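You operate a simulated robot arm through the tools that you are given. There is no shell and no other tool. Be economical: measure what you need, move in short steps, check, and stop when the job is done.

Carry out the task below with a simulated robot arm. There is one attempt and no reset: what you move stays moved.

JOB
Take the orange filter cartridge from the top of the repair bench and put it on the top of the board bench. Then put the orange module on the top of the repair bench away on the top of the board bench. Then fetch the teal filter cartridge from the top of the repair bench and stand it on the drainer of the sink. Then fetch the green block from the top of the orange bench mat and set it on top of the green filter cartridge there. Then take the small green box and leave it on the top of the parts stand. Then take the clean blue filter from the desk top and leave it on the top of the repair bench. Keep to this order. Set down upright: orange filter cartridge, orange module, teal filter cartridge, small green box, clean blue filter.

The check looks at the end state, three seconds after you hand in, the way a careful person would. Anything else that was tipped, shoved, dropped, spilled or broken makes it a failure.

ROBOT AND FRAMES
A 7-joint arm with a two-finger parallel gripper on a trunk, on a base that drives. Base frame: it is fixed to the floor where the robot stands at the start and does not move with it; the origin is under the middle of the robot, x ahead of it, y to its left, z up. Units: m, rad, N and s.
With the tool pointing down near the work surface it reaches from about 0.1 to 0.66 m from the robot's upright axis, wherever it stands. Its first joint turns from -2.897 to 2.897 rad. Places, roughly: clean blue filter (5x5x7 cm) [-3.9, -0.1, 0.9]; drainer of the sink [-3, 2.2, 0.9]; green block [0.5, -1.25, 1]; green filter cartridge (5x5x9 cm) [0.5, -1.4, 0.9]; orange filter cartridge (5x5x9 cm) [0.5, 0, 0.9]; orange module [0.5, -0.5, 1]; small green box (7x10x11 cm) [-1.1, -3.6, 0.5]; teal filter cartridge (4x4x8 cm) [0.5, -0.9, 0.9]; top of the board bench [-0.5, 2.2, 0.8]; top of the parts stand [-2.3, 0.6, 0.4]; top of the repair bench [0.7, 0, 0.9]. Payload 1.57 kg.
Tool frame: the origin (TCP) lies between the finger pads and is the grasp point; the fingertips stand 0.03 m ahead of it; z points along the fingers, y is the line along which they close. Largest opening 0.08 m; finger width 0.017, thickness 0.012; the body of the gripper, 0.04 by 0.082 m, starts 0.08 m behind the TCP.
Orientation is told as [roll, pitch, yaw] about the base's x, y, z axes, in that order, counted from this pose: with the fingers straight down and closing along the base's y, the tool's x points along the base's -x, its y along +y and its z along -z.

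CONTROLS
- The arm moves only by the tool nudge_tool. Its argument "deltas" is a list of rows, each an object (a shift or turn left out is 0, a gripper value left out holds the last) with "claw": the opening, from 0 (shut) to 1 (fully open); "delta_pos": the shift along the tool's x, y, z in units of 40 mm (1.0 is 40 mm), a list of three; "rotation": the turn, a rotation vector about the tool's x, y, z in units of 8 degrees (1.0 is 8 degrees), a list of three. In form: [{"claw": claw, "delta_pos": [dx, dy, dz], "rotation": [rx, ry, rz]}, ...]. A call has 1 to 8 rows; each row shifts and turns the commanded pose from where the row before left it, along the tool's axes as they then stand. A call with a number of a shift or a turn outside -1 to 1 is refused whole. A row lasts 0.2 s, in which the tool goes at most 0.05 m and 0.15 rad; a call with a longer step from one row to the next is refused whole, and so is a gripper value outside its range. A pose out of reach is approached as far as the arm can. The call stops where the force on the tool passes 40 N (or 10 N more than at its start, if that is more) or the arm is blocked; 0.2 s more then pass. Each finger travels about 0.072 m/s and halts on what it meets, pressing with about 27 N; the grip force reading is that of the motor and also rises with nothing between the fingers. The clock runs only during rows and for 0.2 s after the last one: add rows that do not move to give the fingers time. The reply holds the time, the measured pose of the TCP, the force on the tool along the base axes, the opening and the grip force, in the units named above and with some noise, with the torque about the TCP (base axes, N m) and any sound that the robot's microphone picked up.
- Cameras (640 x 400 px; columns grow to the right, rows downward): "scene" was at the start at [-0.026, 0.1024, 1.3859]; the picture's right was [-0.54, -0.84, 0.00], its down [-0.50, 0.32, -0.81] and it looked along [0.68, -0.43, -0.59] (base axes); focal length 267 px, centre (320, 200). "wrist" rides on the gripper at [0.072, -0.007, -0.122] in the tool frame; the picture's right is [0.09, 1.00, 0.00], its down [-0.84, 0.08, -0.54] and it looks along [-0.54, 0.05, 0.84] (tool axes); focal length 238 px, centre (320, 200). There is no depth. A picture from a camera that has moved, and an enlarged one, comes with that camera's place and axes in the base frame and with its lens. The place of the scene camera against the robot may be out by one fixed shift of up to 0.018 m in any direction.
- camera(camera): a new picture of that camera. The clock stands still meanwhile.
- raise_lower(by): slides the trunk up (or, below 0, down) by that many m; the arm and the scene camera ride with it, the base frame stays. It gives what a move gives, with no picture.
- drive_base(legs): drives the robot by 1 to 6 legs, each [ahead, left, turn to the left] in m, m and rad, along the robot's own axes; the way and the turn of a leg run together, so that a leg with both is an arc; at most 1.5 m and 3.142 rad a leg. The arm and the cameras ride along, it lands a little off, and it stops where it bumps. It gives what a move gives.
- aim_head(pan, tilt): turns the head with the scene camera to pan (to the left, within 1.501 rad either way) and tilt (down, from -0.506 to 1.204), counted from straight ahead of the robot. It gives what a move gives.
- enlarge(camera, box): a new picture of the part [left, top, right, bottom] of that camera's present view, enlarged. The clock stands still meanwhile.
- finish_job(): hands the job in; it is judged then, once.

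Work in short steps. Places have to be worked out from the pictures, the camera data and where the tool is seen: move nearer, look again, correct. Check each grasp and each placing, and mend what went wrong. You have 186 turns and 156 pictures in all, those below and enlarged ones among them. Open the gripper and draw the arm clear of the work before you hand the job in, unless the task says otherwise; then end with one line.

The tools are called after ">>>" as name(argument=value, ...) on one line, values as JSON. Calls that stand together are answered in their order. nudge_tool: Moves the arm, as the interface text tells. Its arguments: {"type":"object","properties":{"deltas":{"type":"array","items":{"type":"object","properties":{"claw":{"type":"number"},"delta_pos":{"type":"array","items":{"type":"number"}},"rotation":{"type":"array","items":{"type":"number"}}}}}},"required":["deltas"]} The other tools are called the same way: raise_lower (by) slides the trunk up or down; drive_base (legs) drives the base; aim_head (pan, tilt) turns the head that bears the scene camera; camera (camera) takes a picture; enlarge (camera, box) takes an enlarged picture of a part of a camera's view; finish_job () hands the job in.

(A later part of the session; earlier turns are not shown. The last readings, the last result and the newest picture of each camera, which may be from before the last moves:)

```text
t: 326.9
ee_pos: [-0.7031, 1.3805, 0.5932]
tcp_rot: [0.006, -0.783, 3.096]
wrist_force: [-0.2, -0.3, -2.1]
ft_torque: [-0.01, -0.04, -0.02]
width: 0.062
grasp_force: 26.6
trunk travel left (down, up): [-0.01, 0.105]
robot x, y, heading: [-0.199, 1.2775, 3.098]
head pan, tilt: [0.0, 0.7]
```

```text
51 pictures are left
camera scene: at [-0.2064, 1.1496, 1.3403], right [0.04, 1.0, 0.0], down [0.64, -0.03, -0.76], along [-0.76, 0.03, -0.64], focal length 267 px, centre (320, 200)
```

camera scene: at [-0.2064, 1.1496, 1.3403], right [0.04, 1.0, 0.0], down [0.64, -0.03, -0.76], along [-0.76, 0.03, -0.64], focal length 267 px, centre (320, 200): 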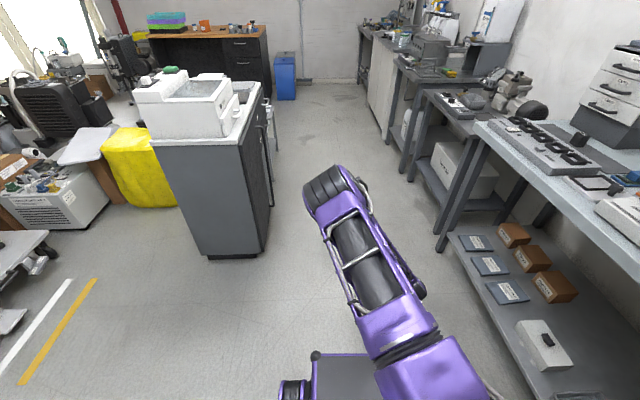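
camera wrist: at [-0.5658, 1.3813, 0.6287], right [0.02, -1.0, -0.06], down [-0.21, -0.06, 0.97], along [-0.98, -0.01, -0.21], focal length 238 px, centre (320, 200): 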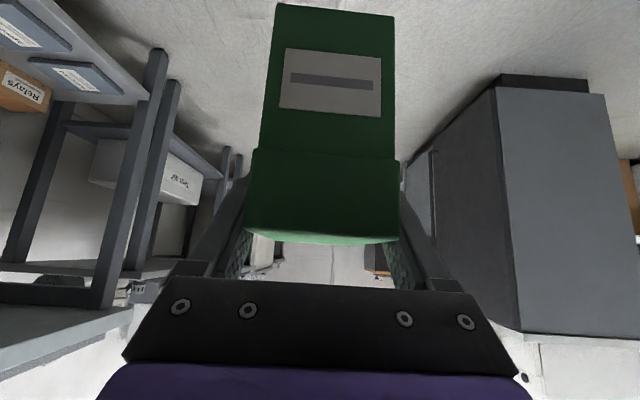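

The aisle ahead is clear. Advance about 1.95 m and look left at the parts stand.

>>> drive_base(legs=[[1.0, 0, 0], [1.0, 0, 0]])

>>> aim_head(pan=1.3, tilt=0.8)

>>> camera(camera="scene")

```text
t: 337.0
ee_pos: [-2.7148, 1.4613, 0.5924]
tcp_rot: [0.006, -0.783, 3.099]
wrist_force: [-0.5, 0.3, -1.8]
ft_torque: [0.0, -0.01, -0.01]
width: 0.0619
grasp_force: 26.9
trunk travel left (down, up): [-0.01, 0.105]
robot x, y, heading: [-2.2048, 1.3642, 3.102]
head pan, tilt: [0.0, 0.7]
```

```text
t: 338.4
ee_pos: [-2.7155, 1.4623, 0.5929]
tcp_rot: [0.006, -0.782, 3.1]
wrist_force: [0.3, 0.3, -1.0]
ft_torque: [0.02, -0.01, 0.02]
width: 0.0619
grasp_force: 26.7
trunk travel left (down, up): [-0.01, 0.105]
robot x, y, heading: [-2.208, 1.3615, 3.099]
head pan, tilt: [1.3, 0.799]
```

```text
50 pictures are left
camera scene: at [-2.156, 1.154, 1.332], right [-0.95, 0.3, 0.0], down [0.22, 0.68, -0.7], along [-0.21, -0.66, -0.72], focal length 267 px, centre (320, 200)
```

scene: 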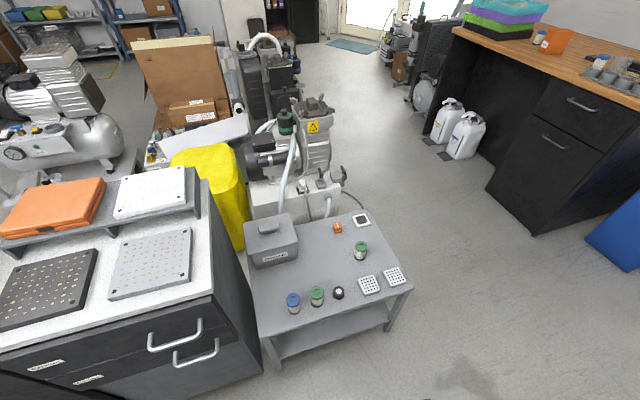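

The stand's free middle area is around (-2.36, 0.65), with small parts along its front (y≈0.78). I'll raise the box, move to x≈-2.40, and turn to face the stand.

>>> nudge_tool(deltas=[{"delta_pos": [-0.5, 0, -0.5]}, {"delta_pos": [-0.5, 0, -0.5]}, {"delta_pos": [-0.5, 0, -0.5]}, {"delta_pos": [0, 0, 0]}])

>>> drive_base(legs=[[0.195, 0.04, 0], [0, 0, 1.612]])

>>> aim_head(pan=0.1, tilt=0.9)

>>> camera(camera="scene")

>>> camera(camera="wrist")

```text
t: 339.4
ee_pos: [-2.7152, 1.4619, 0.6786]
tcp_rot: [0.005, -0.785, 3.099]
wrist_force: [0.1, -0.6, -2.5]
ft_torque: [-0.01, -0.01, 0.01]
width: 0.0616
grasp_force: 27.2
trunk travel left (down, up): [-0.01, 0.105]
robot x, y, heading: [-2.2032, 1.3632, 3.105]
head pan, tilt: [1.3, 0.799]
```

```text
t: 345.0
ee_pos: [-2.4932, 0.8212, 0.6796]
tcp_rot: [0.006, -0.786, -1.601]
wrist_force: [-0.9, -0.5, -1.0]
ft_torque: [0.01, 0.04, -0.01]
width: 0.062
grasp_force: 26.9
trunk travel left (down, up): [-0.01, 0.105]
robot x, y, heading: [-2.4037, 1.331, -1.594]
head pan, tilt: [1.3, 0.799]
```

```text
t: 346.4
ee_pos: [-2.4932, 0.8216, 0.6779]
tcp_rot: [0.005, -0.785, -1.601]
wrist_force: [-0.1, 0.1, -2.2]
ft_torque: [0.03, 0.03, 0.03]
width: 0.0621
grasp_force: 26.8
trunk travel left (down, up): [-0.01, 0.105]
robot x, y, heading: [-2.4005, 1.3312, -1.6]
head pan, tilt: [0.099, 0.901]
```

```text
49 pictures are left
camera scene: at [-2.2634, 1.3527, 1.3241], right [-1.0, -0.07, 0.0], down [-0.06, 0.78, -0.62], along [0.05, -0.62, -0.78], focal length 267 px, centre (320, 200)
```

scene: 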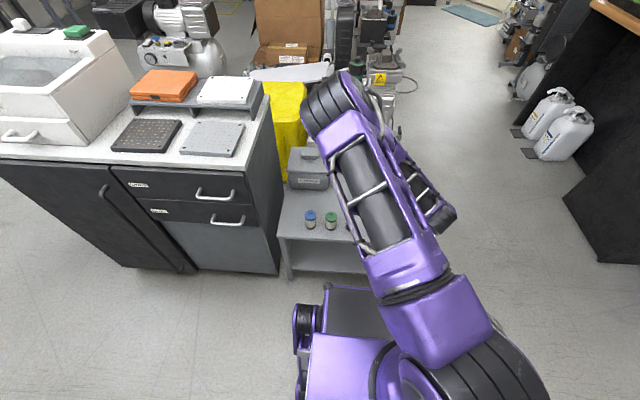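

```text
48 pictures are left
camera wrist: at [-2.495, 0.9602, 0.7134], right [1.0, 0.04, -0.06], down [0.07, -0.21, 0.97], along [0.02, -0.98, -0.21], focal length 238 px, centre (320, 200)
```

wrist: 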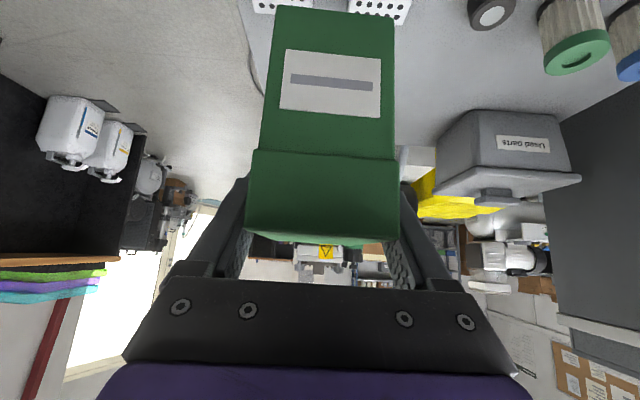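

Jar tops reach z≈0.52 near x=-2.26, so I'll place the box at x≈-2.355, y≈0.63. First shift the tool sideways at height, then move the base 8 cm nearer.

>>> nudge_tool(deltas=[{"delta_pos": [0, 0.9, 0]}, {"delta_pos": [0, 0.9, 0]}, {"delta_pos": [0, 0.9, 0]}, {"delta_pos": [0, 0.7, 0]}, {"delta_pos": [0, 0, 0]}])

>>> drive_base(legs=[[0.08, 0, 0.025]])

>>> camera(camera="wrist")

>>> camera(camera="scene")

```text
t: 347.6
ee_pos: [-2.3548, 0.8177, 0.6788]
tcp_rot: [0.005, -0.782, -1.601]
wrist_force: [0.9, -0.4, -1.2]
ft_torque: [0.03, 0.01, -0.02]
width: 0.062
grasp_force: 26.9
trunk travel left (down, up): [-0.01, 0.105]
robot x, y, heading: [-2.4028, 1.3311, -1.597]
head pan, tilt: [0.099, 0.901]
```

```text
t: 348.6
ee_pos: [-2.3417, 0.7394, 0.6777]
tcp_rot: [0.006, -0.783, -1.574]
wrist_force: [-0.4, 0.2, -0.9]
ft_torque: [0.03, -0.01, -0.01]
width: 0.0615
grasp_force: 26.9
trunk travel left (down, up): [-0.01, 0.105]
robot x, y, heading: [-2.4001, 1.2482, -1.573]
head pan, tilt: [0.099, 0.901]
```

```text
47 pictures are left
camera wrist: at [-2.3483, 0.8768, 0.7145], right [1.0, 0.07, -0.06], down [0.07, -0.21, 0.97], along [0.05, -0.98, -0.21], focal length 238 px, centre (320, 200)
```

wrist: 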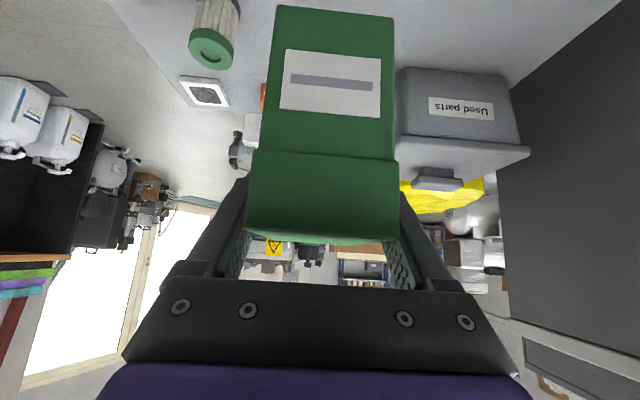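

```text
46 pictures are left
camera scene: at [-2.2648, 1.2761, 1.3241], right [-0.99, -0.1, 0.0], down [-0.08, 0.78, -0.62], along [0.06, -0.62, -0.78], focal length 267 px, centre (320, 200)
```

scene: 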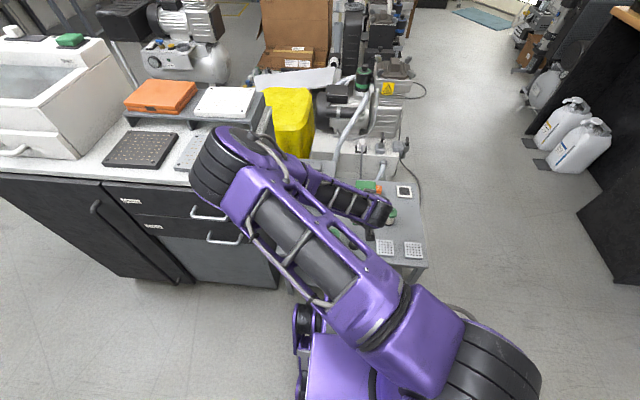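

Spacing is fine at x≈-2.35. Extend 10 cm forward at height and verify.

>>> nudge_tool(deltas=[{"delta_pos": [-0.45, -0.15, 0.45]}, {"delta_pos": [-0.45, 0, 0.45]}, {"delta_pos": [-0.45, 0, 0.45]}, {"delta_pos": [-0.42, 0, 0.42]}, {"delta_pos": [0, 0, 0]}, {"delta_pos": [0, 0, 0]}])

>>> camera(camera="wrist")

>>> camera(camera="scene")

```text
t: 350.0
ee_pos: [-2.3489, 0.6389, 0.6787]
tcp_rot: [0.003, -0.783, -1.576]
wrist_force: [0.5, -0.8, -2.0]
ft_torque: [-0.05, 0.04, 0.0]
width: 0.0621
grasp_force: 27.4
trunk travel left (down, up): [-0.01, 0.105]
robot x, y, heading: [-2.4033, 1.2516, -1.571]
head pan, tilt: [0.099, 0.901]
```

```text
45 pictures are left
camera wrist: at [-2.3555, 0.7763, 0.713], right [1.0, 0.07, -0.06], down [0.07, -0.21, 0.97], along [0.05, -0.98, -0.21], focal length 238 px, centre (320, 200)
```

wrist: 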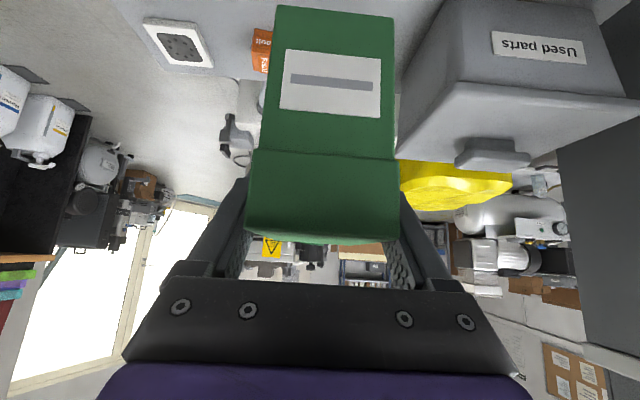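

```text
44 pictures are left
camera scene: at [-2.2648, 1.276, 1.3241], right [-0.99, -0.1, 0.0], down [-0.08, 0.78, -0.62], along [0.06, -0.62, -0.78], focal length 267 px, centre (320, 200)
```

scene: 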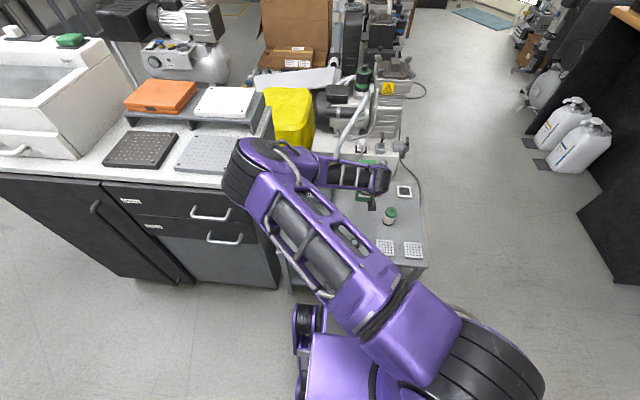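

Lower 11 cm straight down, keeping watch on force.

>>> nudge_tool(deltas=[{"delta_pos": [0.4, 0, 0.4]}, {"delta_pos": [0.4, 0, 0.4]}, {"delta_pos": [0.4, 0, 0.4]}, {"delta_pos": [0.4, 0, 0.4]}, {"delta_pos": [0.35, 0, 0.35]}, {"delta_pos": [0, 0, 0]}, {"delta_pos": [0, 0, 0]}])

>>> enlarge(camera="scene", box=[260, 120, 460, 290])

>>> camera(camera="wrist")

```text
t: 351.6
ee_pos: [-2.3487, 0.6404, 0.5672]
tcp_rot: [0.005, -0.785, -1.574]
wrist_force: [-0.3, -0.1, -1.2]
ft_torque: [0.01, -0.03, 0.01]
width: 0.0617
grasp_force: 26.9
trunk travel left (down, up): [-0.01, 0.105]
robot x, y, heading: [-2.4042, 1.253, -1.568]
head pan, tilt: [0.099, 0.901]
```

```text
2.35 times, centred on (360, 205) of scene
camera zoom: at [-2.2648, 1.276, 1.3241], right [-0.99, -0.1, 0.0], down [-0.08, 0.78, -0.62], along [0.06, -0.62, -0.78], focal length 629 px, centre (226, 188)
```

zoom: 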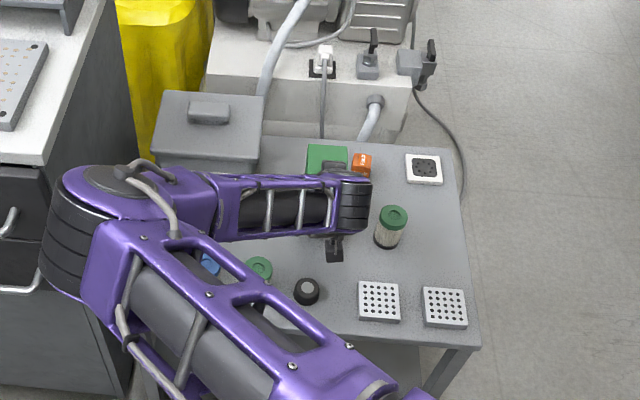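

```text
42 pictures are left
camera wrist: at [-2.3539, 0.7771, 0.603], right [1.0, 0.07, -0.06], down [0.07, -0.21, 0.97], along [0.05, -0.98, -0.21], focal length 238 px, centre (320, 200)
```

wrist: 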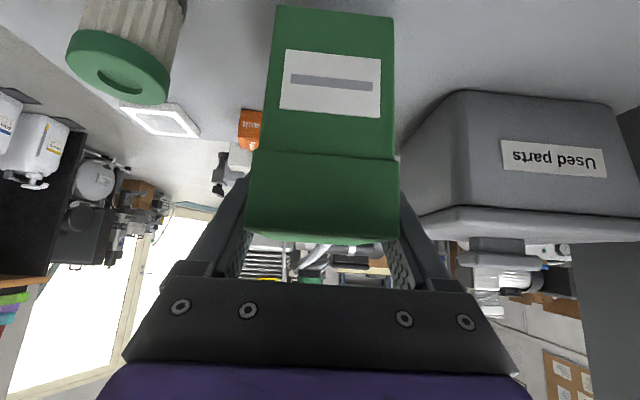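

Clear of all neighbours. Continue down in smaller steps to contact.

>>> nudge_tool(deltas=[{"delta_pos": [0.18, 0, 0.18]}, {"delta_pos": [0.18, 0, 0.18]}, {"delta_pos": [0.15, 0, 0.15]}, {"delta_pos": [0, 0, 0]}])

>>> camera(camera="wrist")

```text
t: 352.6
ee_pos: [-2.3472, 0.6398, 0.5393]
tcp_rot: [0.006, -0.782, -1.571]
wrist_force: [0.6, 0.1, -2.0]
ft_torque: [-0.01, -0.02, 0.01]
width: 0.0619
grasp_force: 26.4
trunk travel left (down, up): [-0.01, 0.105]
robot x, y, heading: [-2.4024, 1.2491, -1.569]
head pan, tilt: [0.099, 0.901]
```

```text
41 pictures are left
camera wrist: at [-2.3539, 0.7769, 0.5744], right [1.0, 0.07, -0.06], down [0.07, -0.21, 0.97], along [0.05, -0.98, -0.22], focal length 238 px, centre (320, 200)
```

wrist: 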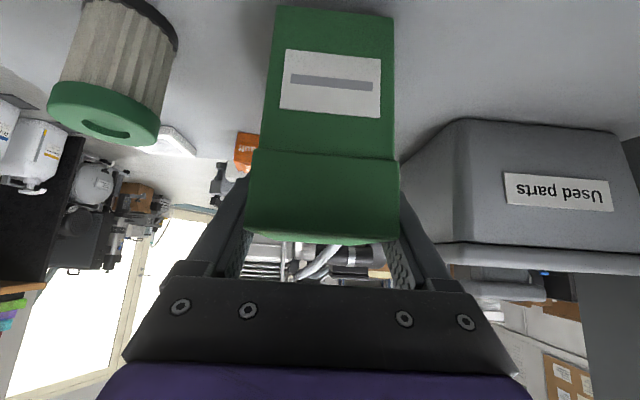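

>>> nudge_tool(deltas=[{"delta_pos": [0.1, 0, 0.1]}, {"delta_pos": [0.1, 0, 0.1]}, {"delta_pos": [0.1, 0, 0.1]}, {"delta_pos": [0, 0, 0]}])

```text
t: 353.6
ee_pos: [-2.3469, 0.6383, 0.5249]
tcp_rot: [0.0, -0.776, -1.575]
wrist_force: [-3.0, -1.8, 12.3]
ft_torque: [0.05, 0.03, -0.07]
width: 0.0618
grasp_force: 27.3
trunk travel left (down, up): [-0.01, 0.105]
robot x, y, heading: [-2.4013, 1.2555, -1.568]
head pan, tilt: [0.099, 0.901]
```

Contact (12 N). Seat it 1.5 mm more, then open and withdraw along the tool axis.

>>> nudge_tool(deltas=[{"delta_pos": [0.03, 0, 0.03]}, {"delta_pos": [0, 0, 0]}, {"claw": 0.9}, {"claw": 0.95}, {"claw": 0.95}, {"delta_pos": [0, 0, 0]}])

>>> camera(camera="wrist")

```text
t: 355.0
ee_pos: [-2.3459, 0.6358, 0.5234]
tcp_rot: [0.001, -0.774, -1.573]
wrist_force: [0.1, 0.8, 0.2]
ft_torque: [0.03, 0.02, 0.0]
width: 0.0759
grasp_force: 0.0
trunk travel left (down, up): [-0.01, 0.105]
robot x, y, heading: [-2.403, 1.2513, -1.572]
head pan, tilt: [0.099, 0.901]
```

```text
40 pictures are left
camera wrist: at [-2.3516, 0.7748, 0.5591], right [1.0, 0.06, -0.06], down [0.08, -0.22, 0.97], along [0.05, -0.97, -0.23], focal length 238 px, centre (320, 200)
```

wrist: 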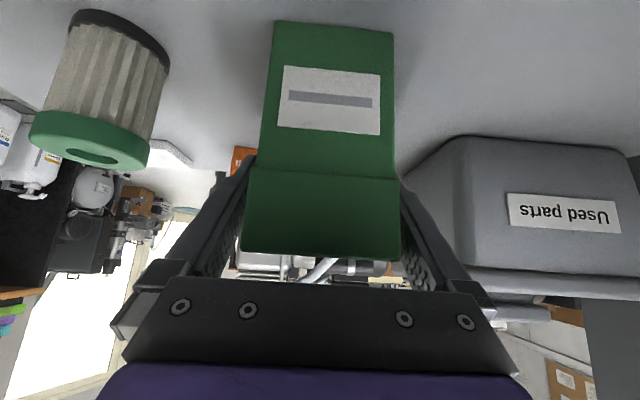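

Released and standing. Withdraw up and back along the tool axis.

>>> nudge_tool(deltas=[{"delta_pos": [0, 0, -0.5]}, {"delta_pos": [0, 0, -0.8]}, {"delta_pos": [0, 0, -0.8]}, {"delta_pos": [0, 0, -0.8]}, {"delta_pos": [-0.6, 0, -0.6]}, {"delta_pos": [-0.6, 0, -0.6]}, {"delta_pos": [-0.6, 0, -0.6]}, {"delta_pos": [0, 0, 0]}])

>>> camera(camera="wrist")

>>> enlarge(camera="scene", box=[260, 120, 460, 290])

```text
t: 356.8
ee_pos: [-2.3478, 0.7197, 0.7075]
tcp_rot: [0.003, -0.782, -1.572]
wrist_force: [-1.0, 0.2, -0.5]
ft_torque: [0.0, -0.01, 0.0]
width: 0.076
grasp_force: 0.1
trunk travel left (down, up): [-0.01, 0.105]
robot x, y, heading: [-2.4024, 1.2496, -1.573]
head pan, tilt: [0.099, 0.901]
```

```text
39 pictures are left
camera wrist: at [-2.3546, 0.8577, 0.7422], right [1.0, 0.07, -0.06], down [0.07, -0.21, 0.97], along [0.05, -0.98, -0.22], focal length 238 px, centre (320, 200)
```

wrist: 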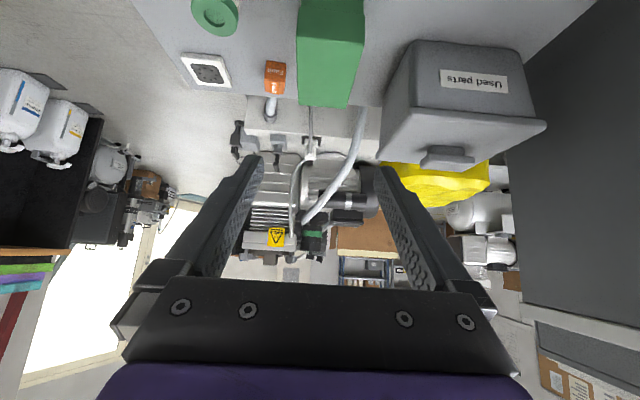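

```text
2.35 times, centred on (360, 205) of scene
camera zoom: at [-2.2648, 1.2761, 1.3241], right [-0.99, -0.1, 0.0], down [-0.08, 0.78, -0.62], along [0.06, -0.62, -0.78], focal length 629 px, centre (226, 188)
```

zoom: 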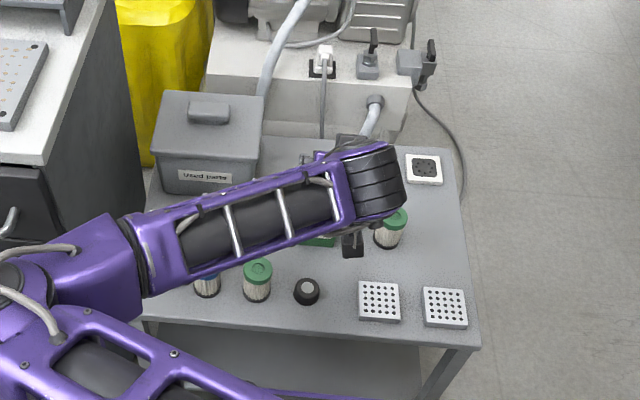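

The small green box stands upright on the stand. Now raise the arm and un-pitch the tool in free space.

>>> nudge_tool(deltas=[{"delta_pos": [-0.7, 0, -0.7]}, {"delta_pos": [-0.7, 0, -0.7]}, {"delta_pos": [-0.7, 0, -0.7]}, {"delta_pos": [-0.7, 0, -0.7]}, {"delta_pos": [-0.7, 0, -0.7]}, {"delta_pos": [-0.7, 0, -0.7]}, {"delta_pos": [-0.7, 0, -0.7]}, {"delta_pos": [-0.7, 0, -0.7]}])

>>> nudge_tool(deltas=[{"rotation": [0, 0.95, 0]}, {"rotation": [0, 0.95, 0]}, {"rotation": [0, 0.95, 0]}, {"rotation": [0, 0.95, 0]}, {"rotation": [0, 0.95, 0]}, {"rotation": [0, 0.85, 0]}, {"delta_pos": [0.5, 0, 0]}, {"delta_pos": [0, 0, 0]}])

>>> camera(camera="scene")

```text
t: 358.6
ee_pos: [-2.349, 0.7182, 1.0236]
tcp_rot: [0.002, -0.784, -1.572]
wrist_force: [0.3, -0.2, 0.3]
ft_torque: [0.0, 0.01, -0.05]
width: 0.0755
grasp_force: 0.0
trunk travel left (down, up): [-0.01, 0.105]
robot x, y, heading: [-2.4038, 1.2516, -1.57]
head pan, tilt: [0.099, 0.901]
```

```text
t: 360.4
ee_pos: [-2.3484, 0.7396, 1.0219]
tcp_rot: [0.004, 0.001, -1.572]
wrist_force: [-0.3, -0.3, 0.6]
ft_torque: [0.01, 0.02, 0.03]
width: 0.0759
grasp_force: 0.1
trunk travel left (down, up): [-0.01, 0.105]
robot x, y, heading: [-2.4011, 1.2499, -1.573]
head pan, tilt: [0.099, 0.901]
```

```text
37 pictures are left
camera scene: at [-2.2648, 1.2762, 1.3241], right [-0.99, -0.1, 0.0], down [-0.08, 0.78, -0.62], along [0.06, -0.62, -0.78], focal length 267 px, centre (320, 200)
```

scene: 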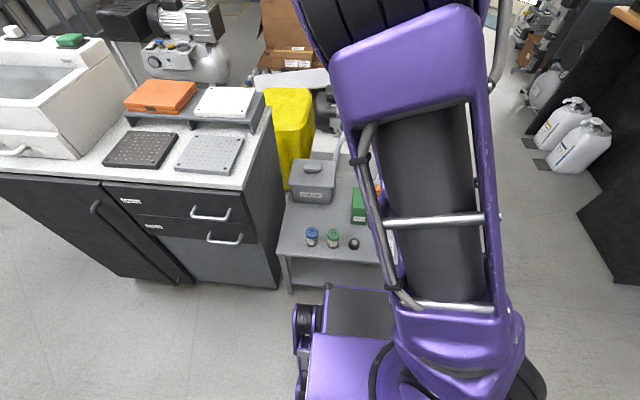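

Un-pitched. Retract the arm, back off, turn toward -x and move toward the desk.

>>> nudge_tool(deltas=[{"delta_pos": [0.9, -0.4, -0.2]}, {"delta_pos": [0.9, -0.5, -0.3]}, {"delta_pos": [0.9, -0.5, -0.3]}, {"delta_pos": [0.9, -0.5, -0.3]}, {"delta_pos": [0, -0.9, -0.3]}, {"delta_pos": [0, -0.9, 0]}, {"delta_pos": [0, 0, 0]}])

>>> drive_base(legs=[[-0.1, 0, 0], [0, 0, -1.57], [0.6, 0, 0]])

>>> aim_head(pan=0.7, tilt=0.5)

>>> camera(camera="scene")

```text
t: 362.0
ee_pos: [-2.4973, 0.882, 1.0752]
tcp_rot: [0.003, -0.001, -1.57]
wrist_force: [-1.1, 0.4, 0.3]
ft_torque: [-0.03, -0.08, 0.01]
width: 0.0762
grasp_force: 0.0
trunk travel left (down, up): [-0.01, 0.105]
robot x, y, heading: [-2.4012, 1.2515, -1.57]
head pan, tilt: [0.099, 0.901]
```

```text
t: 370.3
ee_pos: [-3.3815, 1.4906, 1.0751]
tcp_rot: [0.004, -0.002, 3.093]
wrist_force: [0.8, 0.0, 0.4]
ft_torque: [0.0, 0.01, 0.04]
width: 0.0762
grasp_force: 0.1
trunk travel left (down, up): [-0.01, 0.105]
robot x, y, heading: [-3.0171, 1.3815, 3.09]
head pan, tilt: [0.099, 0.901]
```

```text
t: 371.3
ee_pos: [-3.3816, 1.492, 1.0747]
tcp_rot: [0.004, 0.0, 3.092]
wrist_force: [-0.3, 0.1, -0.1]
ft_torque: [0.01, 0.0, 0.01]
width: 0.0761
grasp_force: 0.0
trunk travel left (down, up): [-0.01, 0.105]
robot x, y, heading: [-3.0162, 1.3738, 3.097]
head pan, tilt: [0.7, 0.499]
```

```text
36 pictures are left
camera scene: at [-3.0333, 1.2562, 1.3574], right [0.15, 0.99, 0.0], down [0.48, -0.07, -0.88], along [-0.86, 0.13, -0.48], focal length 267 px, centre (320, 200)
```

scene: 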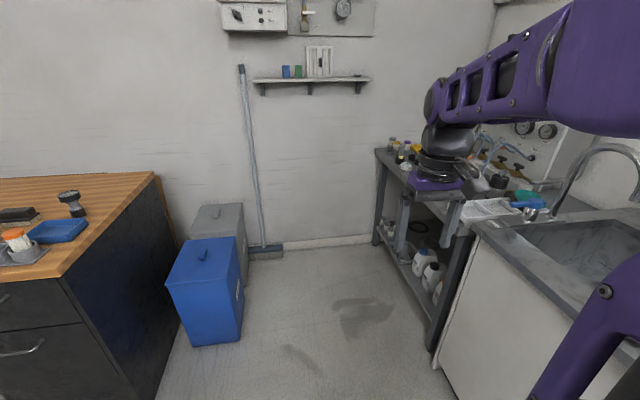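

Floor toward the desk is clear. Sidestep left 1.38 m (staying a little forward of the stand's machinery).

>>> drive_base(legs=[[0.04, 0.5, 0], [0, 0.88, 0.04]])

>>> aim_head(pan=0.0, tilt=0.6)

>>> camera(camera="scene")

>>> camera(camera="wrist")

```text
t: 385.1
ee_pos: [-3.4808, 0.0955, 1.0756]
tcp_rot: [0.003, 0.0, 3.133]
wrist_force: [0.0, 0.0, -0.6]
ft_torque: [-0.02, 0.0, -0.03]
width: 0.0761
grasp_force: 0.1
trunk travel left (down, up): [-0.01, 0.105]
robot x, y, heading: [-3.1121, -0.0009, 3.13]
head pan, tilt: [0.7, 0.499]
```

```text
t: 386.1
ee_pos: [-3.4812, 0.0949, 1.0756]
tcp_rot: [0.004, -0.001, 3.133]
wrist_force: [0.3, 0.3, -0.4]
ft_torque: [-0.02, 0.01, 0.01]
width: 0.0759
grasp_force: 0.0
trunk travel left (down, up): [-0.01, 0.105]
robot x, y, heading: [-3.1115, -0.0042, 3.136]
head pan, tilt: [0.0, 0.6]
```

```text
35 pictures are left
camera scene: at [-3.1239, -0.1259, 1.3597], right [0.11, 0.99, 0.0], down [0.46, -0.05, -0.89], along [-0.88, 0.09, -0.46], focal length 267 px, centre (320, 200)
```

scene: 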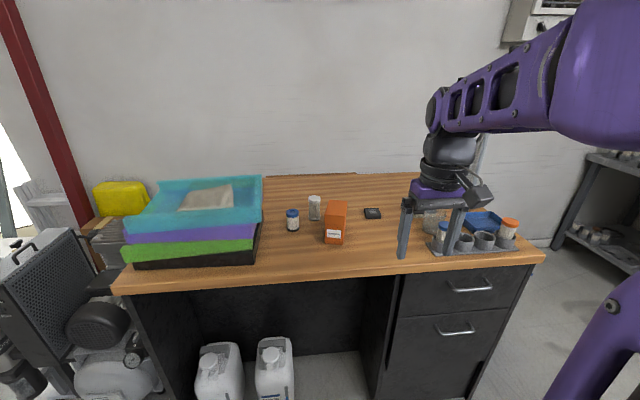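

```text
34 pictures are left
camera wrist: at [-3.4085, 0.1017, 1.1971], right [0.08, -1.0, 0.0], down [-0.84, -0.07, 0.54], along [-0.54, -0.05, -0.84], focal length 238 px, centre (320, 200)
```

wrist: 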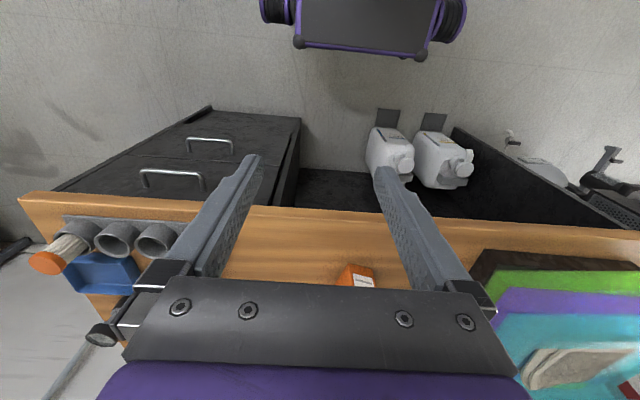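

The blue-capped item near (-3.9, -0.14) matches the stated place. Zoom to confirm it's the clean blue filter.

>>> enlarge(camera="scene", box=[260, 180, 480, 270])

```text
2.91 times, centred on (370, 225) of scene
camera zoom: at [-3.1239, -0.1259, 1.3597], right [0.11, 0.99, 0.0], down [0.46, -0.05, -0.89], along [-0.88, 0.09, -0.46], focal length 778 px, centre (174, 127)
```

zoom: 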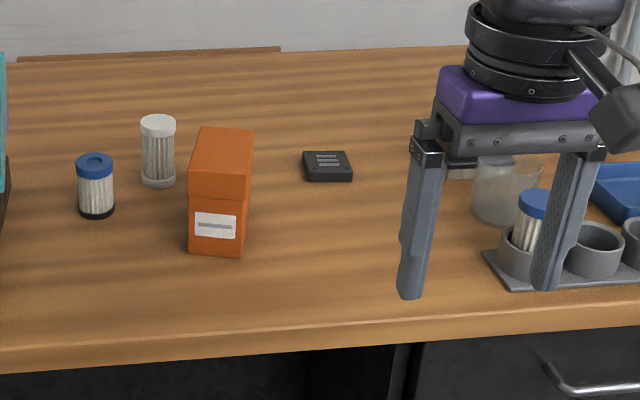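

The free-standing one at the left is the clean blue filter. I'll drive 15 cm nearer and bring the wrist view over it.

>>> drive_base(legs=[[0.15, 0.1, 0]])

>>> nudge_tool(deltas=[{"claw": 0.9, "delta_pos": [0, 0.9, 0]}, {"delta_pos": [0, 0.9, 0]}, {"delta_pos": [-0.5, 0.8, 0]}, {"delta_pos": [-0.7, 0.6, 0]}, {"delta_pos": [-0.8, 0, 0]}, {"delta_pos": [-0.8, 0, 0]}, {"delta_pos": [0, 0, 0]}])

>>> camera(camera="wrist")

```text
t: 387.7
ee_pos: [-3.6319, -0.0028, 1.0752]
tcp_rot: [0.003, 0.0, 3.132]
wrist_force: [0.6, 0.2, 0.0]
ft_torque: [0.0, -0.04, -0.01]
width: 0.0759
grasp_force: 0.1
trunk travel left (down, up): [-0.01, 0.105]
robot x, y, heading: [-3.262, -0.1024, 3.133]
head pan, tilt: [0.0, 0.6]
```

```text
t: 389.3
ee_pos: [-3.7467, -0.1317, 1.0752]
tcp_rot: [0.004, 0.001, 3.131]
wrist_force: [0.3, -0.6, -0.3]
ft_torque: [0.0, -0.03, 0.01]
width: 0.072
grasp_force: 0.0
trunk travel left (down, up): [-0.01, 0.105]
robot x, y, heading: [-3.2633, -0.102, 3.134]
head pan, tilt: [0.0, 0.6]
```

```text
32 pictures are left
camera wrist: at [-3.6736, -0.125, 1.1971], right [0.08, -1.0, 0.0], down [-0.84, -0.07, 0.54], along [-0.54, -0.05, -0.84], focal length 238 px, centre (320, 200)
```

wrist: 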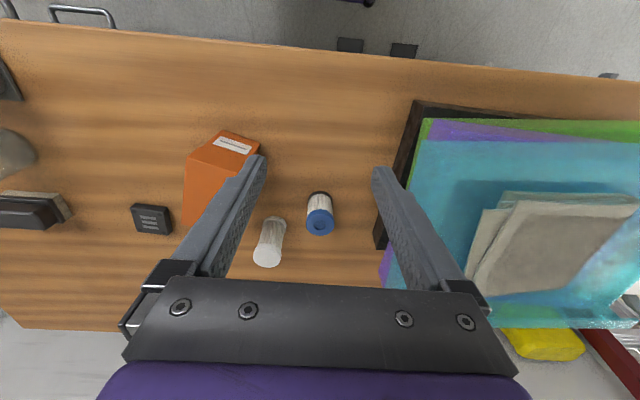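

Filter top at about (-3.892, -0.144, 0.917). Move over and lower partway to verify.

>>> nudge_tool(deltas=[{"delta_pos": [-0.9, 0.3, 0]}, {"delta_pos": [-0.9, 0, 0]}, {"delta_pos": [-0.9, 0, 0]}, {"delta_pos": [-0.9, 0, 0]}, {"delta_pos": [0, 0, 0.8]}, {"delta_pos": [0, 0, 0.6]}, {"delta_pos": [0, 0, 0]}, {"delta_pos": [0, 0, 0]}])

>>> camera(camera="wrist")

```text
t: 391.1
ee_pos: [-3.8913, -0.1444, 1.0184]
tcp_rot: [0.002, -0.001, 3.133]
wrist_force: [-0.1, 0.4, -0.2]
ft_torque: [0.01, -0.03, 0.02]
width: 0.072
grasp_force: 0.0
trunk travel left (down, up): [-0.01, 0.105]
robot x, y, heading: [-3.2611, -0.1031, 3.136]
head pan, tilt: [0.0, 0.6]
```

```text
31 pictures are left
camera wrist: at [-3.8183, -0.1371, 1.1406], right [0.08, -1.0, 0.0], down [-0.84, -0.07, 0.54], along [-0.54, -0.05, -0.84], focal length 238 px, centre (320, 200)
```

wrist: 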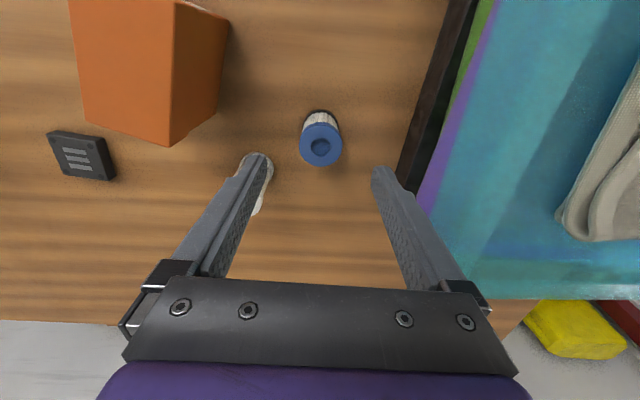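

Refine to x≈-3.901 and descend to z≈0.888, then close.

>>> nudge_tool(deltas=[{"delta_pos": [-0.25, 0.04, 0.5]}, {"delta_pos": [0, 0, 0.9]}, {"delta_pos": [0, 0, 0.9]}, {"delta_pos": [0, 0, 0.6]}, {"delta_pos": [0, 0, 0.3]}, {"delta_pos": [0, 0, 0]}])

>>> camera(camera="wrist")

```text
t: 392.5
ee_pos: [-3.8989, -0.1455, 0.8893]
tcp_rot: [0.005, -0.001, 3.133]
wrist_force: [-0.1, 0.2, -0.6]
ft_torque: [-0.02, 0.0, -0.03]
width: 0.0719
grasp_force: 0.1
trunk travel left (down, up): [-0.01, 0.105]
robot x, y, heading: [-3.2639, -0.1053, 3.132]
head pan, tilt: [0.0, 0.6]
```

```text
30 pictures are left
camera wrist: at [-3.8268, -0.1381, 1.0121], right [0.08, -1.0, 0.0], down [-0.84, -0.07, 0.54], along [-0.54, -0.05, -0.84], focal length 238 px, centre (320, 200)
```

wrist: 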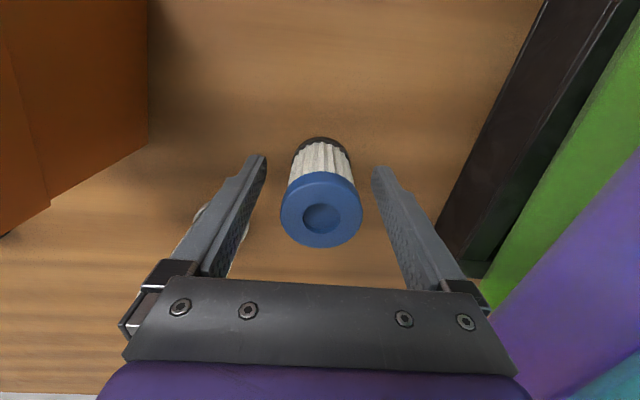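

Centred. Filter spans about 0.83–0.905, so go 12 mm lower for a better hold and close.

>>> nudge_tool(deltas=[{"delta_pos": [-0.03, 0, 0.3]}, {"delta_pos": [0, 0, 0]}, {"claw": 0.25}, {"claw": 0.25}, {"claw": 0.25}, {"claw": 0.25}])

>>> camera(camera="wrist")

```text
t: 393.9
ee_pos: [-3.8995, -0.1453, 0.8796]
tcp_rot: [0.005, 0.0, 3.133]
wrist_force: [0.4, -0.2, 0.1]
ft_torque: [0.01, 0.02, 0.0]
width: 0.041
grasp_force: 27.3
trunk travel left (down, up): [-0.01, 0.105]
robot x, y, heading: [-3.2598, -0.103, 3.136]
head pan, tilt: [0.0, 0.6]
```

```text
29 pictures are left
camera wrist: at [-3.8275, -0.1384, 1.0005], right [0.08, -1.0, 0.0], down [-0.84, -0.07, 0.54], along [-0.54, -0.05, -0.84], focal length 238 px, centre (320, 200)
```

wrist: 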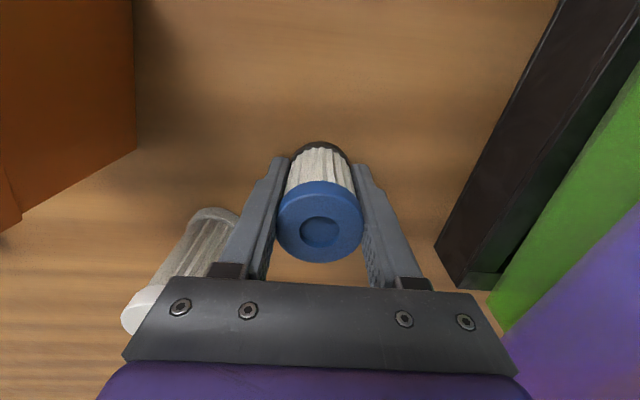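

Gripped. Lift, retract, and sidestep back to the aisle the same way I came.

>>> nudge_tool(deltas=[{"delta_pos": [0, 0, -0.8]}, {"delta_pos": [0, 0, -1]}, {"delta_pos": [0, 0, -1]}, {"delta_pos": [0, 0, -1]}, {"delta_pos": [0, 0, -0.9]}, {"delta_pos": [1, 0, 0]}, {"delta_pos": [1, 0, 0]}, {"delta_pos": [1, 0, 0]}])

>>> nudge_tool(deltas=[{"delta_pos": [1, -0.5, 0]}, {"delta_pos": [1, -0.5, 0]}, {"delta_pos": [1, -0.5, 0]}, {"delta_pos": [0.5, -0.9, 0]}, {"delta_pos": [0, -0.9, 0]}, {"delta_pos": [0, 0, 0]}])

>>> drive_base(legs=[[-0.17, -0.4, 0], [0, -1.05, 0], [-1.35, 0, 0], [-1.35, 0, 0]])

>>> camera(camera="wrist")

```text
t: 395.7
ee_pos: [-3.78, -0.1436, 1.0668]
tcp_rot: [0.003, 0.0, 3.132]
wrist_force: [-1.1, -0.1, -1.1]
ft_torque: [0.01, -0.03, 0.0]
width: 0.0406
grasp_force: 27.4
trunk travel left (down, up): [-0.01, 0.105]
robot x, y, heading: [-3.2653, -0.1011, 3.137]
head pan, tilt: [0.0, 0.6]
```

```text
t: 397.1
ee_pos: [-3.639, -0.0103, 1.0658]
tcp_rot: [0.003, -0.002, 3.134]
wrist_force: [0.5, -0.2, -0.4]
ft_torque: [-0.05, -0.01, 0.03]
width: 0.0407
grasp_force: 26.9
trunk travel left (down, up): [-0.01, 0.105]
robot x, y, heading: [-3.2621, -0.1023, 3.136]
head pan, tilt: [0.0, 0.6]
```

```text
t: 424.2
ee_pos: [-0.7347, 1.4344, 1.0658]
tcp_rot: [0.004, 0.002, -3.142]
wrist_force: [1.1, 0.6, 0.7]
ft_torque: [0.0, 0.0, -0.06]
width: 0.0409
grasp_force: 27.3
trunk travel left (down, up): [-0.01, 0.105]
robot x, y, heading: [-0.3597, 1.3464, -3.141]
head pan, tilt: [0.0, 0.6]
```

```text
28 pictures are left
camera wrist: at [-0.6639, 1.4423, 1.1872], right [0.09, -1.0, 0.0], down [-0.84, -0.08, 0.54], along [-0.54, -0.05, -0.84], focal length 238 px, centre (320, 200)
```

wrist: 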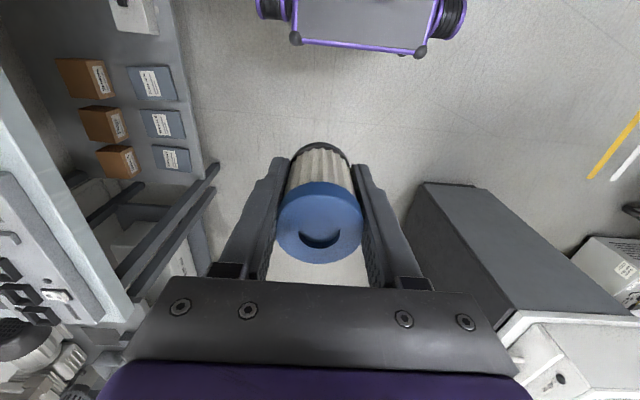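

Now turn to face the repair bench and move to y≈-0.05.

>>> drive_base(legs=[[0, 0, 3.135], [0.1, -1.38, 0], [0.22, 0, 0]])

>>> aim_head(pan=0.0, tilt=0.65)

>>> camera(camera="scene")

>>> camera(camera="wrist")

```text
t: 446.6
ee_pos: [0.3436, -0.1259, 1.0657]
tcp_rot: [0.004, -0.001, 0.01]
wrist_force: [-1.1, 0.0, -0.4]
ft_torque: [0.03, 0.02, 0.04]
width: 0.0409
grasp_force: 26.9
trunk travel left (down, up): [-0.01, 0.105]
robot x, y, heading: [-0.0344, -0.0404, 0.009]
head pan, tilt: [0.0, 0.6]
```

```text
t: 447.2
ee_pos: [0.3455, -0.1266, 1.0638]
tcp_rot: [0.003, 0.003, 0.008]
wrist_force: [-0.1, -0.6, 0.1]
ft_torque: [-0.01, -0.01, -0.03]
width: 0.0409
grasp_force: 27.3
trunk travel left (down, up): [-0.01, 0.105]
robot x, y, heading: [-0.0359, -0.0416, 0.007]
head pan, tilt: [0.0, 0.649]
```

```text
27 pictures are left
camera scene: at [-0.0453, 0.1009, 1.3514], right [-0.06, -1.0, 0.0], down [-0.54, 0.03, -0.84], along [0.84, -0.05, -0.54], focal length 267 px, centre (320, 200)
```

scene: 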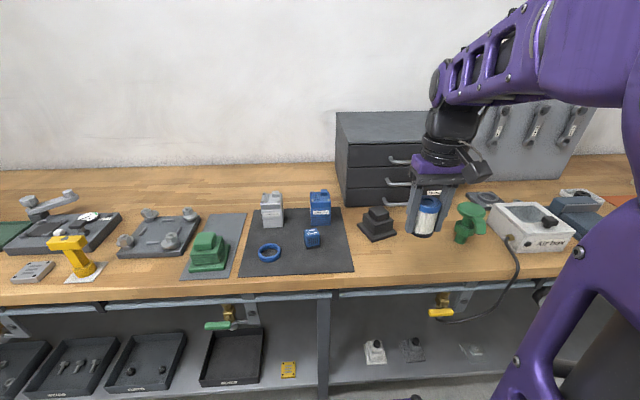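

```text
26 pictures are left
camera wrist: at [0.2735, -0.1333, 1.1864], right [-0.1, 0.99, 0.0], down [0.84, 0.08, 0.54], along [0.54, 0.06, -0.84], focal length 238 px, centre (320, 200)
```

wrist: 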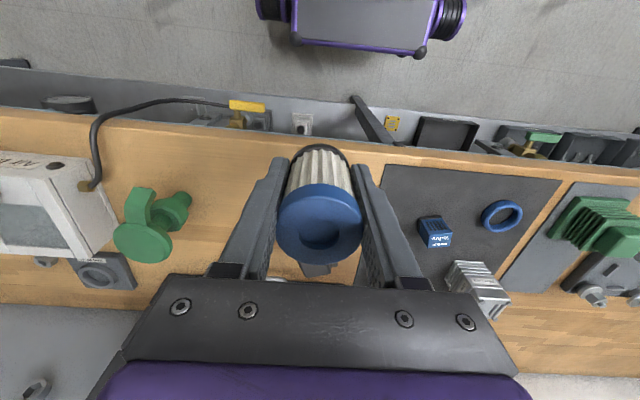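

Bare wood between the black block (y>-0.155) and the green valve (y<-0.31) is free; target (0.455, -0.228). Move over and lower partway.

>>> nudge_tool(deltas=[{"delta_pos": [-0.7, -0.65, 0]}, {"delta_pos": [-0.7, -0.65, 0]}, {"delta_pos": [-0.7, -0.65, 0]}, {"delta_pos": [-0.65, -0.6, 0]}, {"delta_pos": [0, 0, 0.9]}, {"delta_pos": [0, 0, 0.9]}, {"delta_pos": [0, 0, 0.9]}, {"delta_pos": [0, 0, 0]}])

>>> camera(camera="wrist")

>>> enlarge(camera="scene", box=[340, 170, 500, 290])

```text
t: 449.0
ee_pos: [0.4574, -0.2272, 0.9561]
tcp_rot: [0.003, 0.0, 0.008]
wrist_force: [-0.3, 0.4, 0.0]
ft_torque: [-0.02, 0.0, 0.0]
width: 0.041
grasp_force: 27.1
trunk travel left (down, up): [-0.01, 0.105]
robot x, y, heading: [-0.0352, -0.0407, 0.01]
head pan, tilt: [0.0, 0.649]
```

```text
25 pictures are left
camera wrist: at [0.3862, -0.2345, 1.0785], right [-0.1, 0.99, 0.0], down [0.84, 0.08, 0.54], along [0.54, 0.06, -0.84], focal length 238 px, centre (320, 200)
```

wrist: 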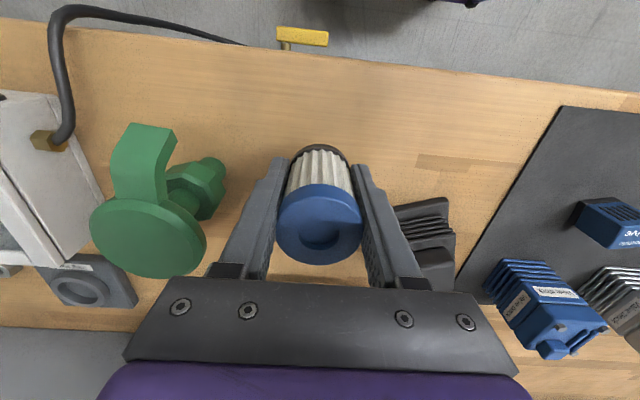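

```text
3.33 times, centred on (420, 230) of scene
camera zoom: at [-0.0475, 0.1074, 1.3446], right [0.01, -1.0, 0.0], down [-0.6, -0.01, -0.8], along [0.8, 0.01, -0.6], focal length 891 px, centre (-13, 100)
```

zoom: 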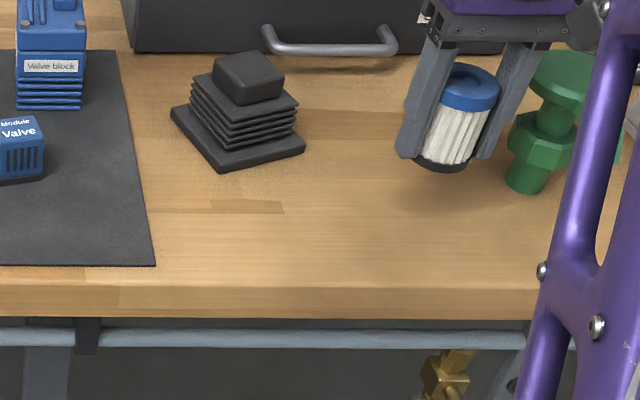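

Clear on both sides. Lower further, then in fine steps to contact.

>>> nudge_tool(deltas=[{"delta_pos": [0, 0, 0.4]}, {"delta_pos": [0, 0, 0.3]}, {"delta_pos": [0, 0, 0.2]}, {"delta_pos": [0, 0, 0.15]}, {"delta_pos": [0, 0, 0]}])

>>> enlarge(camera="scene", box=[340, 170, 500, 290])

```text
t: 450.2
ee_pos: [0.4555, -0.2272, 0.9152]
tcp_rot: [0.003, 0.0, 0.008]
wrist_force: [-0.1, -0.6, -0.8]
ft_torque: [-0.01, 0.01, 0.02]
width: 0.0409
grasp_force: 27.7
trunk travel left (down, up): [-0.01, 0.105]
robot x, y, heading: [-0.0336, -0.045, 0.008]
head pan, tilt: [0.0, 0.649]
```

```text
3.33 times, centred on (420, 230) of scene
camera zoom: at [-0.0475, 0.1074, 1.3446], right [0.01, -1.0, 0.0], down [-0.6, -0.01, -0.8], along [0.8, 0.01, -0.6], focal length 891 px, centre (-13, 100)
```

zoom: 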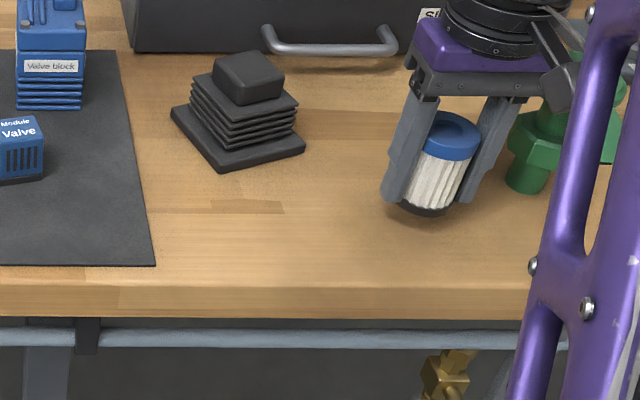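

>>> nudge_tool(deltas=[{"delta_pos": [0, 0, 0.12]}, {"delta_pos": [0, 0, 0.1]}, {"delta_pos": [0, 0, 0.08]}, {"delta_pos": [0, 0, 0]}])

```text
t: 451.2
ee_pos: [0.4546, -0.2282, 0.9026]
tcp_rot: [0.004, 0.001, 0.01]
wrist_force: [-0.6, -0.1, -0.3]
ft_torque: [-0.02, 0.04, -0.02]
width: 0.0408
grasp_force: 27.3
trunk travel left (down, up): [-0.01, 0.105]
robot x, y, heading: [-0.0313, -0.0443, 0.008]
head pan, tilt: [0.0, 0.649]
```

No contact yet; continue gently.

>>> nudge_tool(deltas=[{"delta_pos": [0, 0, 0.08]}, {"delta_pos": [0, 0, 0.08]}, {"delta_pos": [0, 0, 0.06]}, {"delta_pos": [0, 0, 0]}])

>>> enlarge(camera="scene", box=[380, 190, 480, 260])

```text
t: 452.2
ee_pos: [0.455, -0.2279, 0.8943]
tcp_rot: [0.004, 0.0, 0.009]
wrist_force: [0.1, 1.0, -0.2]
ft_torque: [0.01, -0.01, 0.0]
width: 0.0409
grasp_force: 26.8
trunk travel left (down, up): [-0.01, 0.105]
robot x, y, heading: [-0.033, -0.0444, 0.011]
head pan, tilt: [0.0, 0.649]
```

```text
5.71 times, centred on (430, 225) of scene
camera zoom: at [-0.0475, 0.1074, 1.3446], right [0.01, -1.0, 0.0], down [-0.6, -0.01, -0.8], along [0.8, 0.01, -0.6], focal length 1528 px, centre (-309, 57)
```

zoom: 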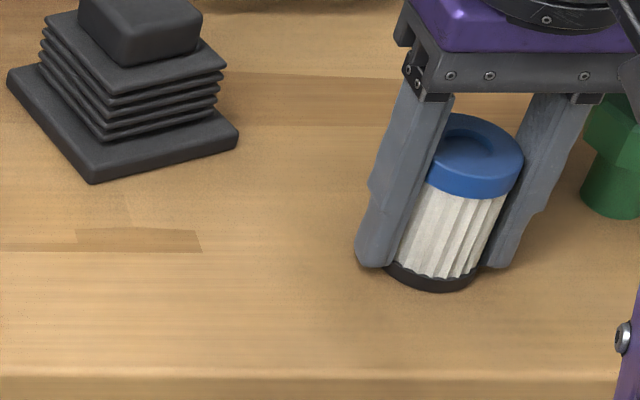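

>>> nudge_tool(deltas=[{"delta_pos": [0, 0, 0.06]}, {"delta_pos": [0, 0, 0.05]}, {"delta_pos": [0, 0, 0.05]}, {"delta_pos": [0, 0, 0]}])

```text
t: 453.2
ee_pos: [0.4557, -0.2276, 0.8901]
tcp_rot: [-0.001, -0.006, 0.009]
wrist_force: [2.2, 1.5, 28.4]
ft_torque: [-0.03, -0.15, 0.02]
width: 0.0407
grasp_force: 26.7
trunk travel left (down, up): [-0.01, 0.105]
robot x, y, heading: [-0.0328, -0.0416, 0.007]
head pan, tilt: [0.0, 0.649]
```

Contact (28 N). Ease off 3 mm, open and rise.

>>> nudge_tool(deltas=[{"delta_pos": [0, 0, -0.08]}, {"delta_pos": [0, 0, 0]}, {"claw": 0.8}, {"claw": 0.8}, {"claw": 0.8}, {"delta_pos": [0, 0, -0.8]}, {"delta_pos": [0, 0, -1]}, {"delta_pos": [0, 0, -1]}])

>>> enlarge(camera="scene", box=[360, 180, 500, 280])

>>> camera(camera="wrist")

```text
t: 455.0
ee_pos: [0.4543, -0.2246, 1.0029]
tcp_rot: [0.004, 0.002, 0.008]
wrist_force: [0.1, 0.9, -0.4]
ft_torque: [-0.02, -0.02, 0.01]
width: 0.0638
grasp_force: 0.1
trunk travel left (down, up): [-0.01, 0.105]
robot x, y, heading: [-0.0361, -0.0386, 0.006]
head pan, tilt: [0.0, 0.649]
```

```text
4.00 times, centred on (430, 230) of scene
camera zoom: at [-0.0474, 0.1074, 1.3446], right [0.01, -1.0, 0.0], down [-0.6, -0.01, -0.8], along [0.8, 0.01, -0.6], focal length 1070 px, centre (-120, 80)
```

zoom: 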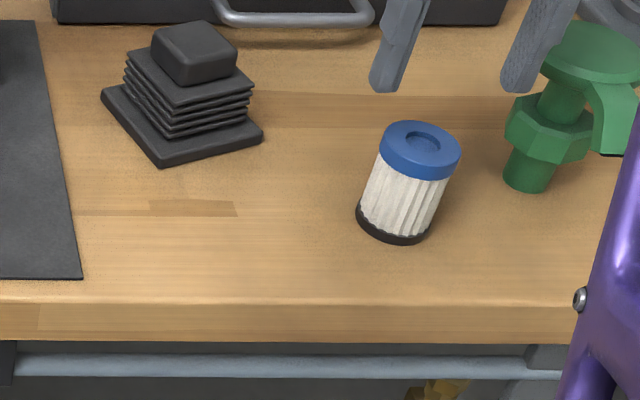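

```text
20 pictures are left
camera wrist: at [0.3824, -0.2315, 1.125], right [-0.1, 0.99, 0.0], down [0.84, 0.08, 0.54], along [0.54, 0.06, -0.84], focal length 238 px, centre (320, 200)
```

wrist: 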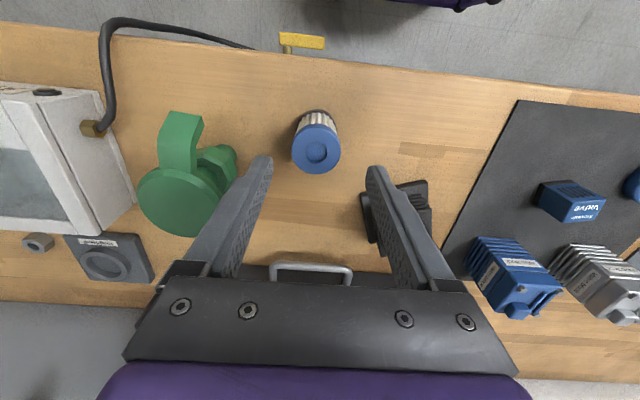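

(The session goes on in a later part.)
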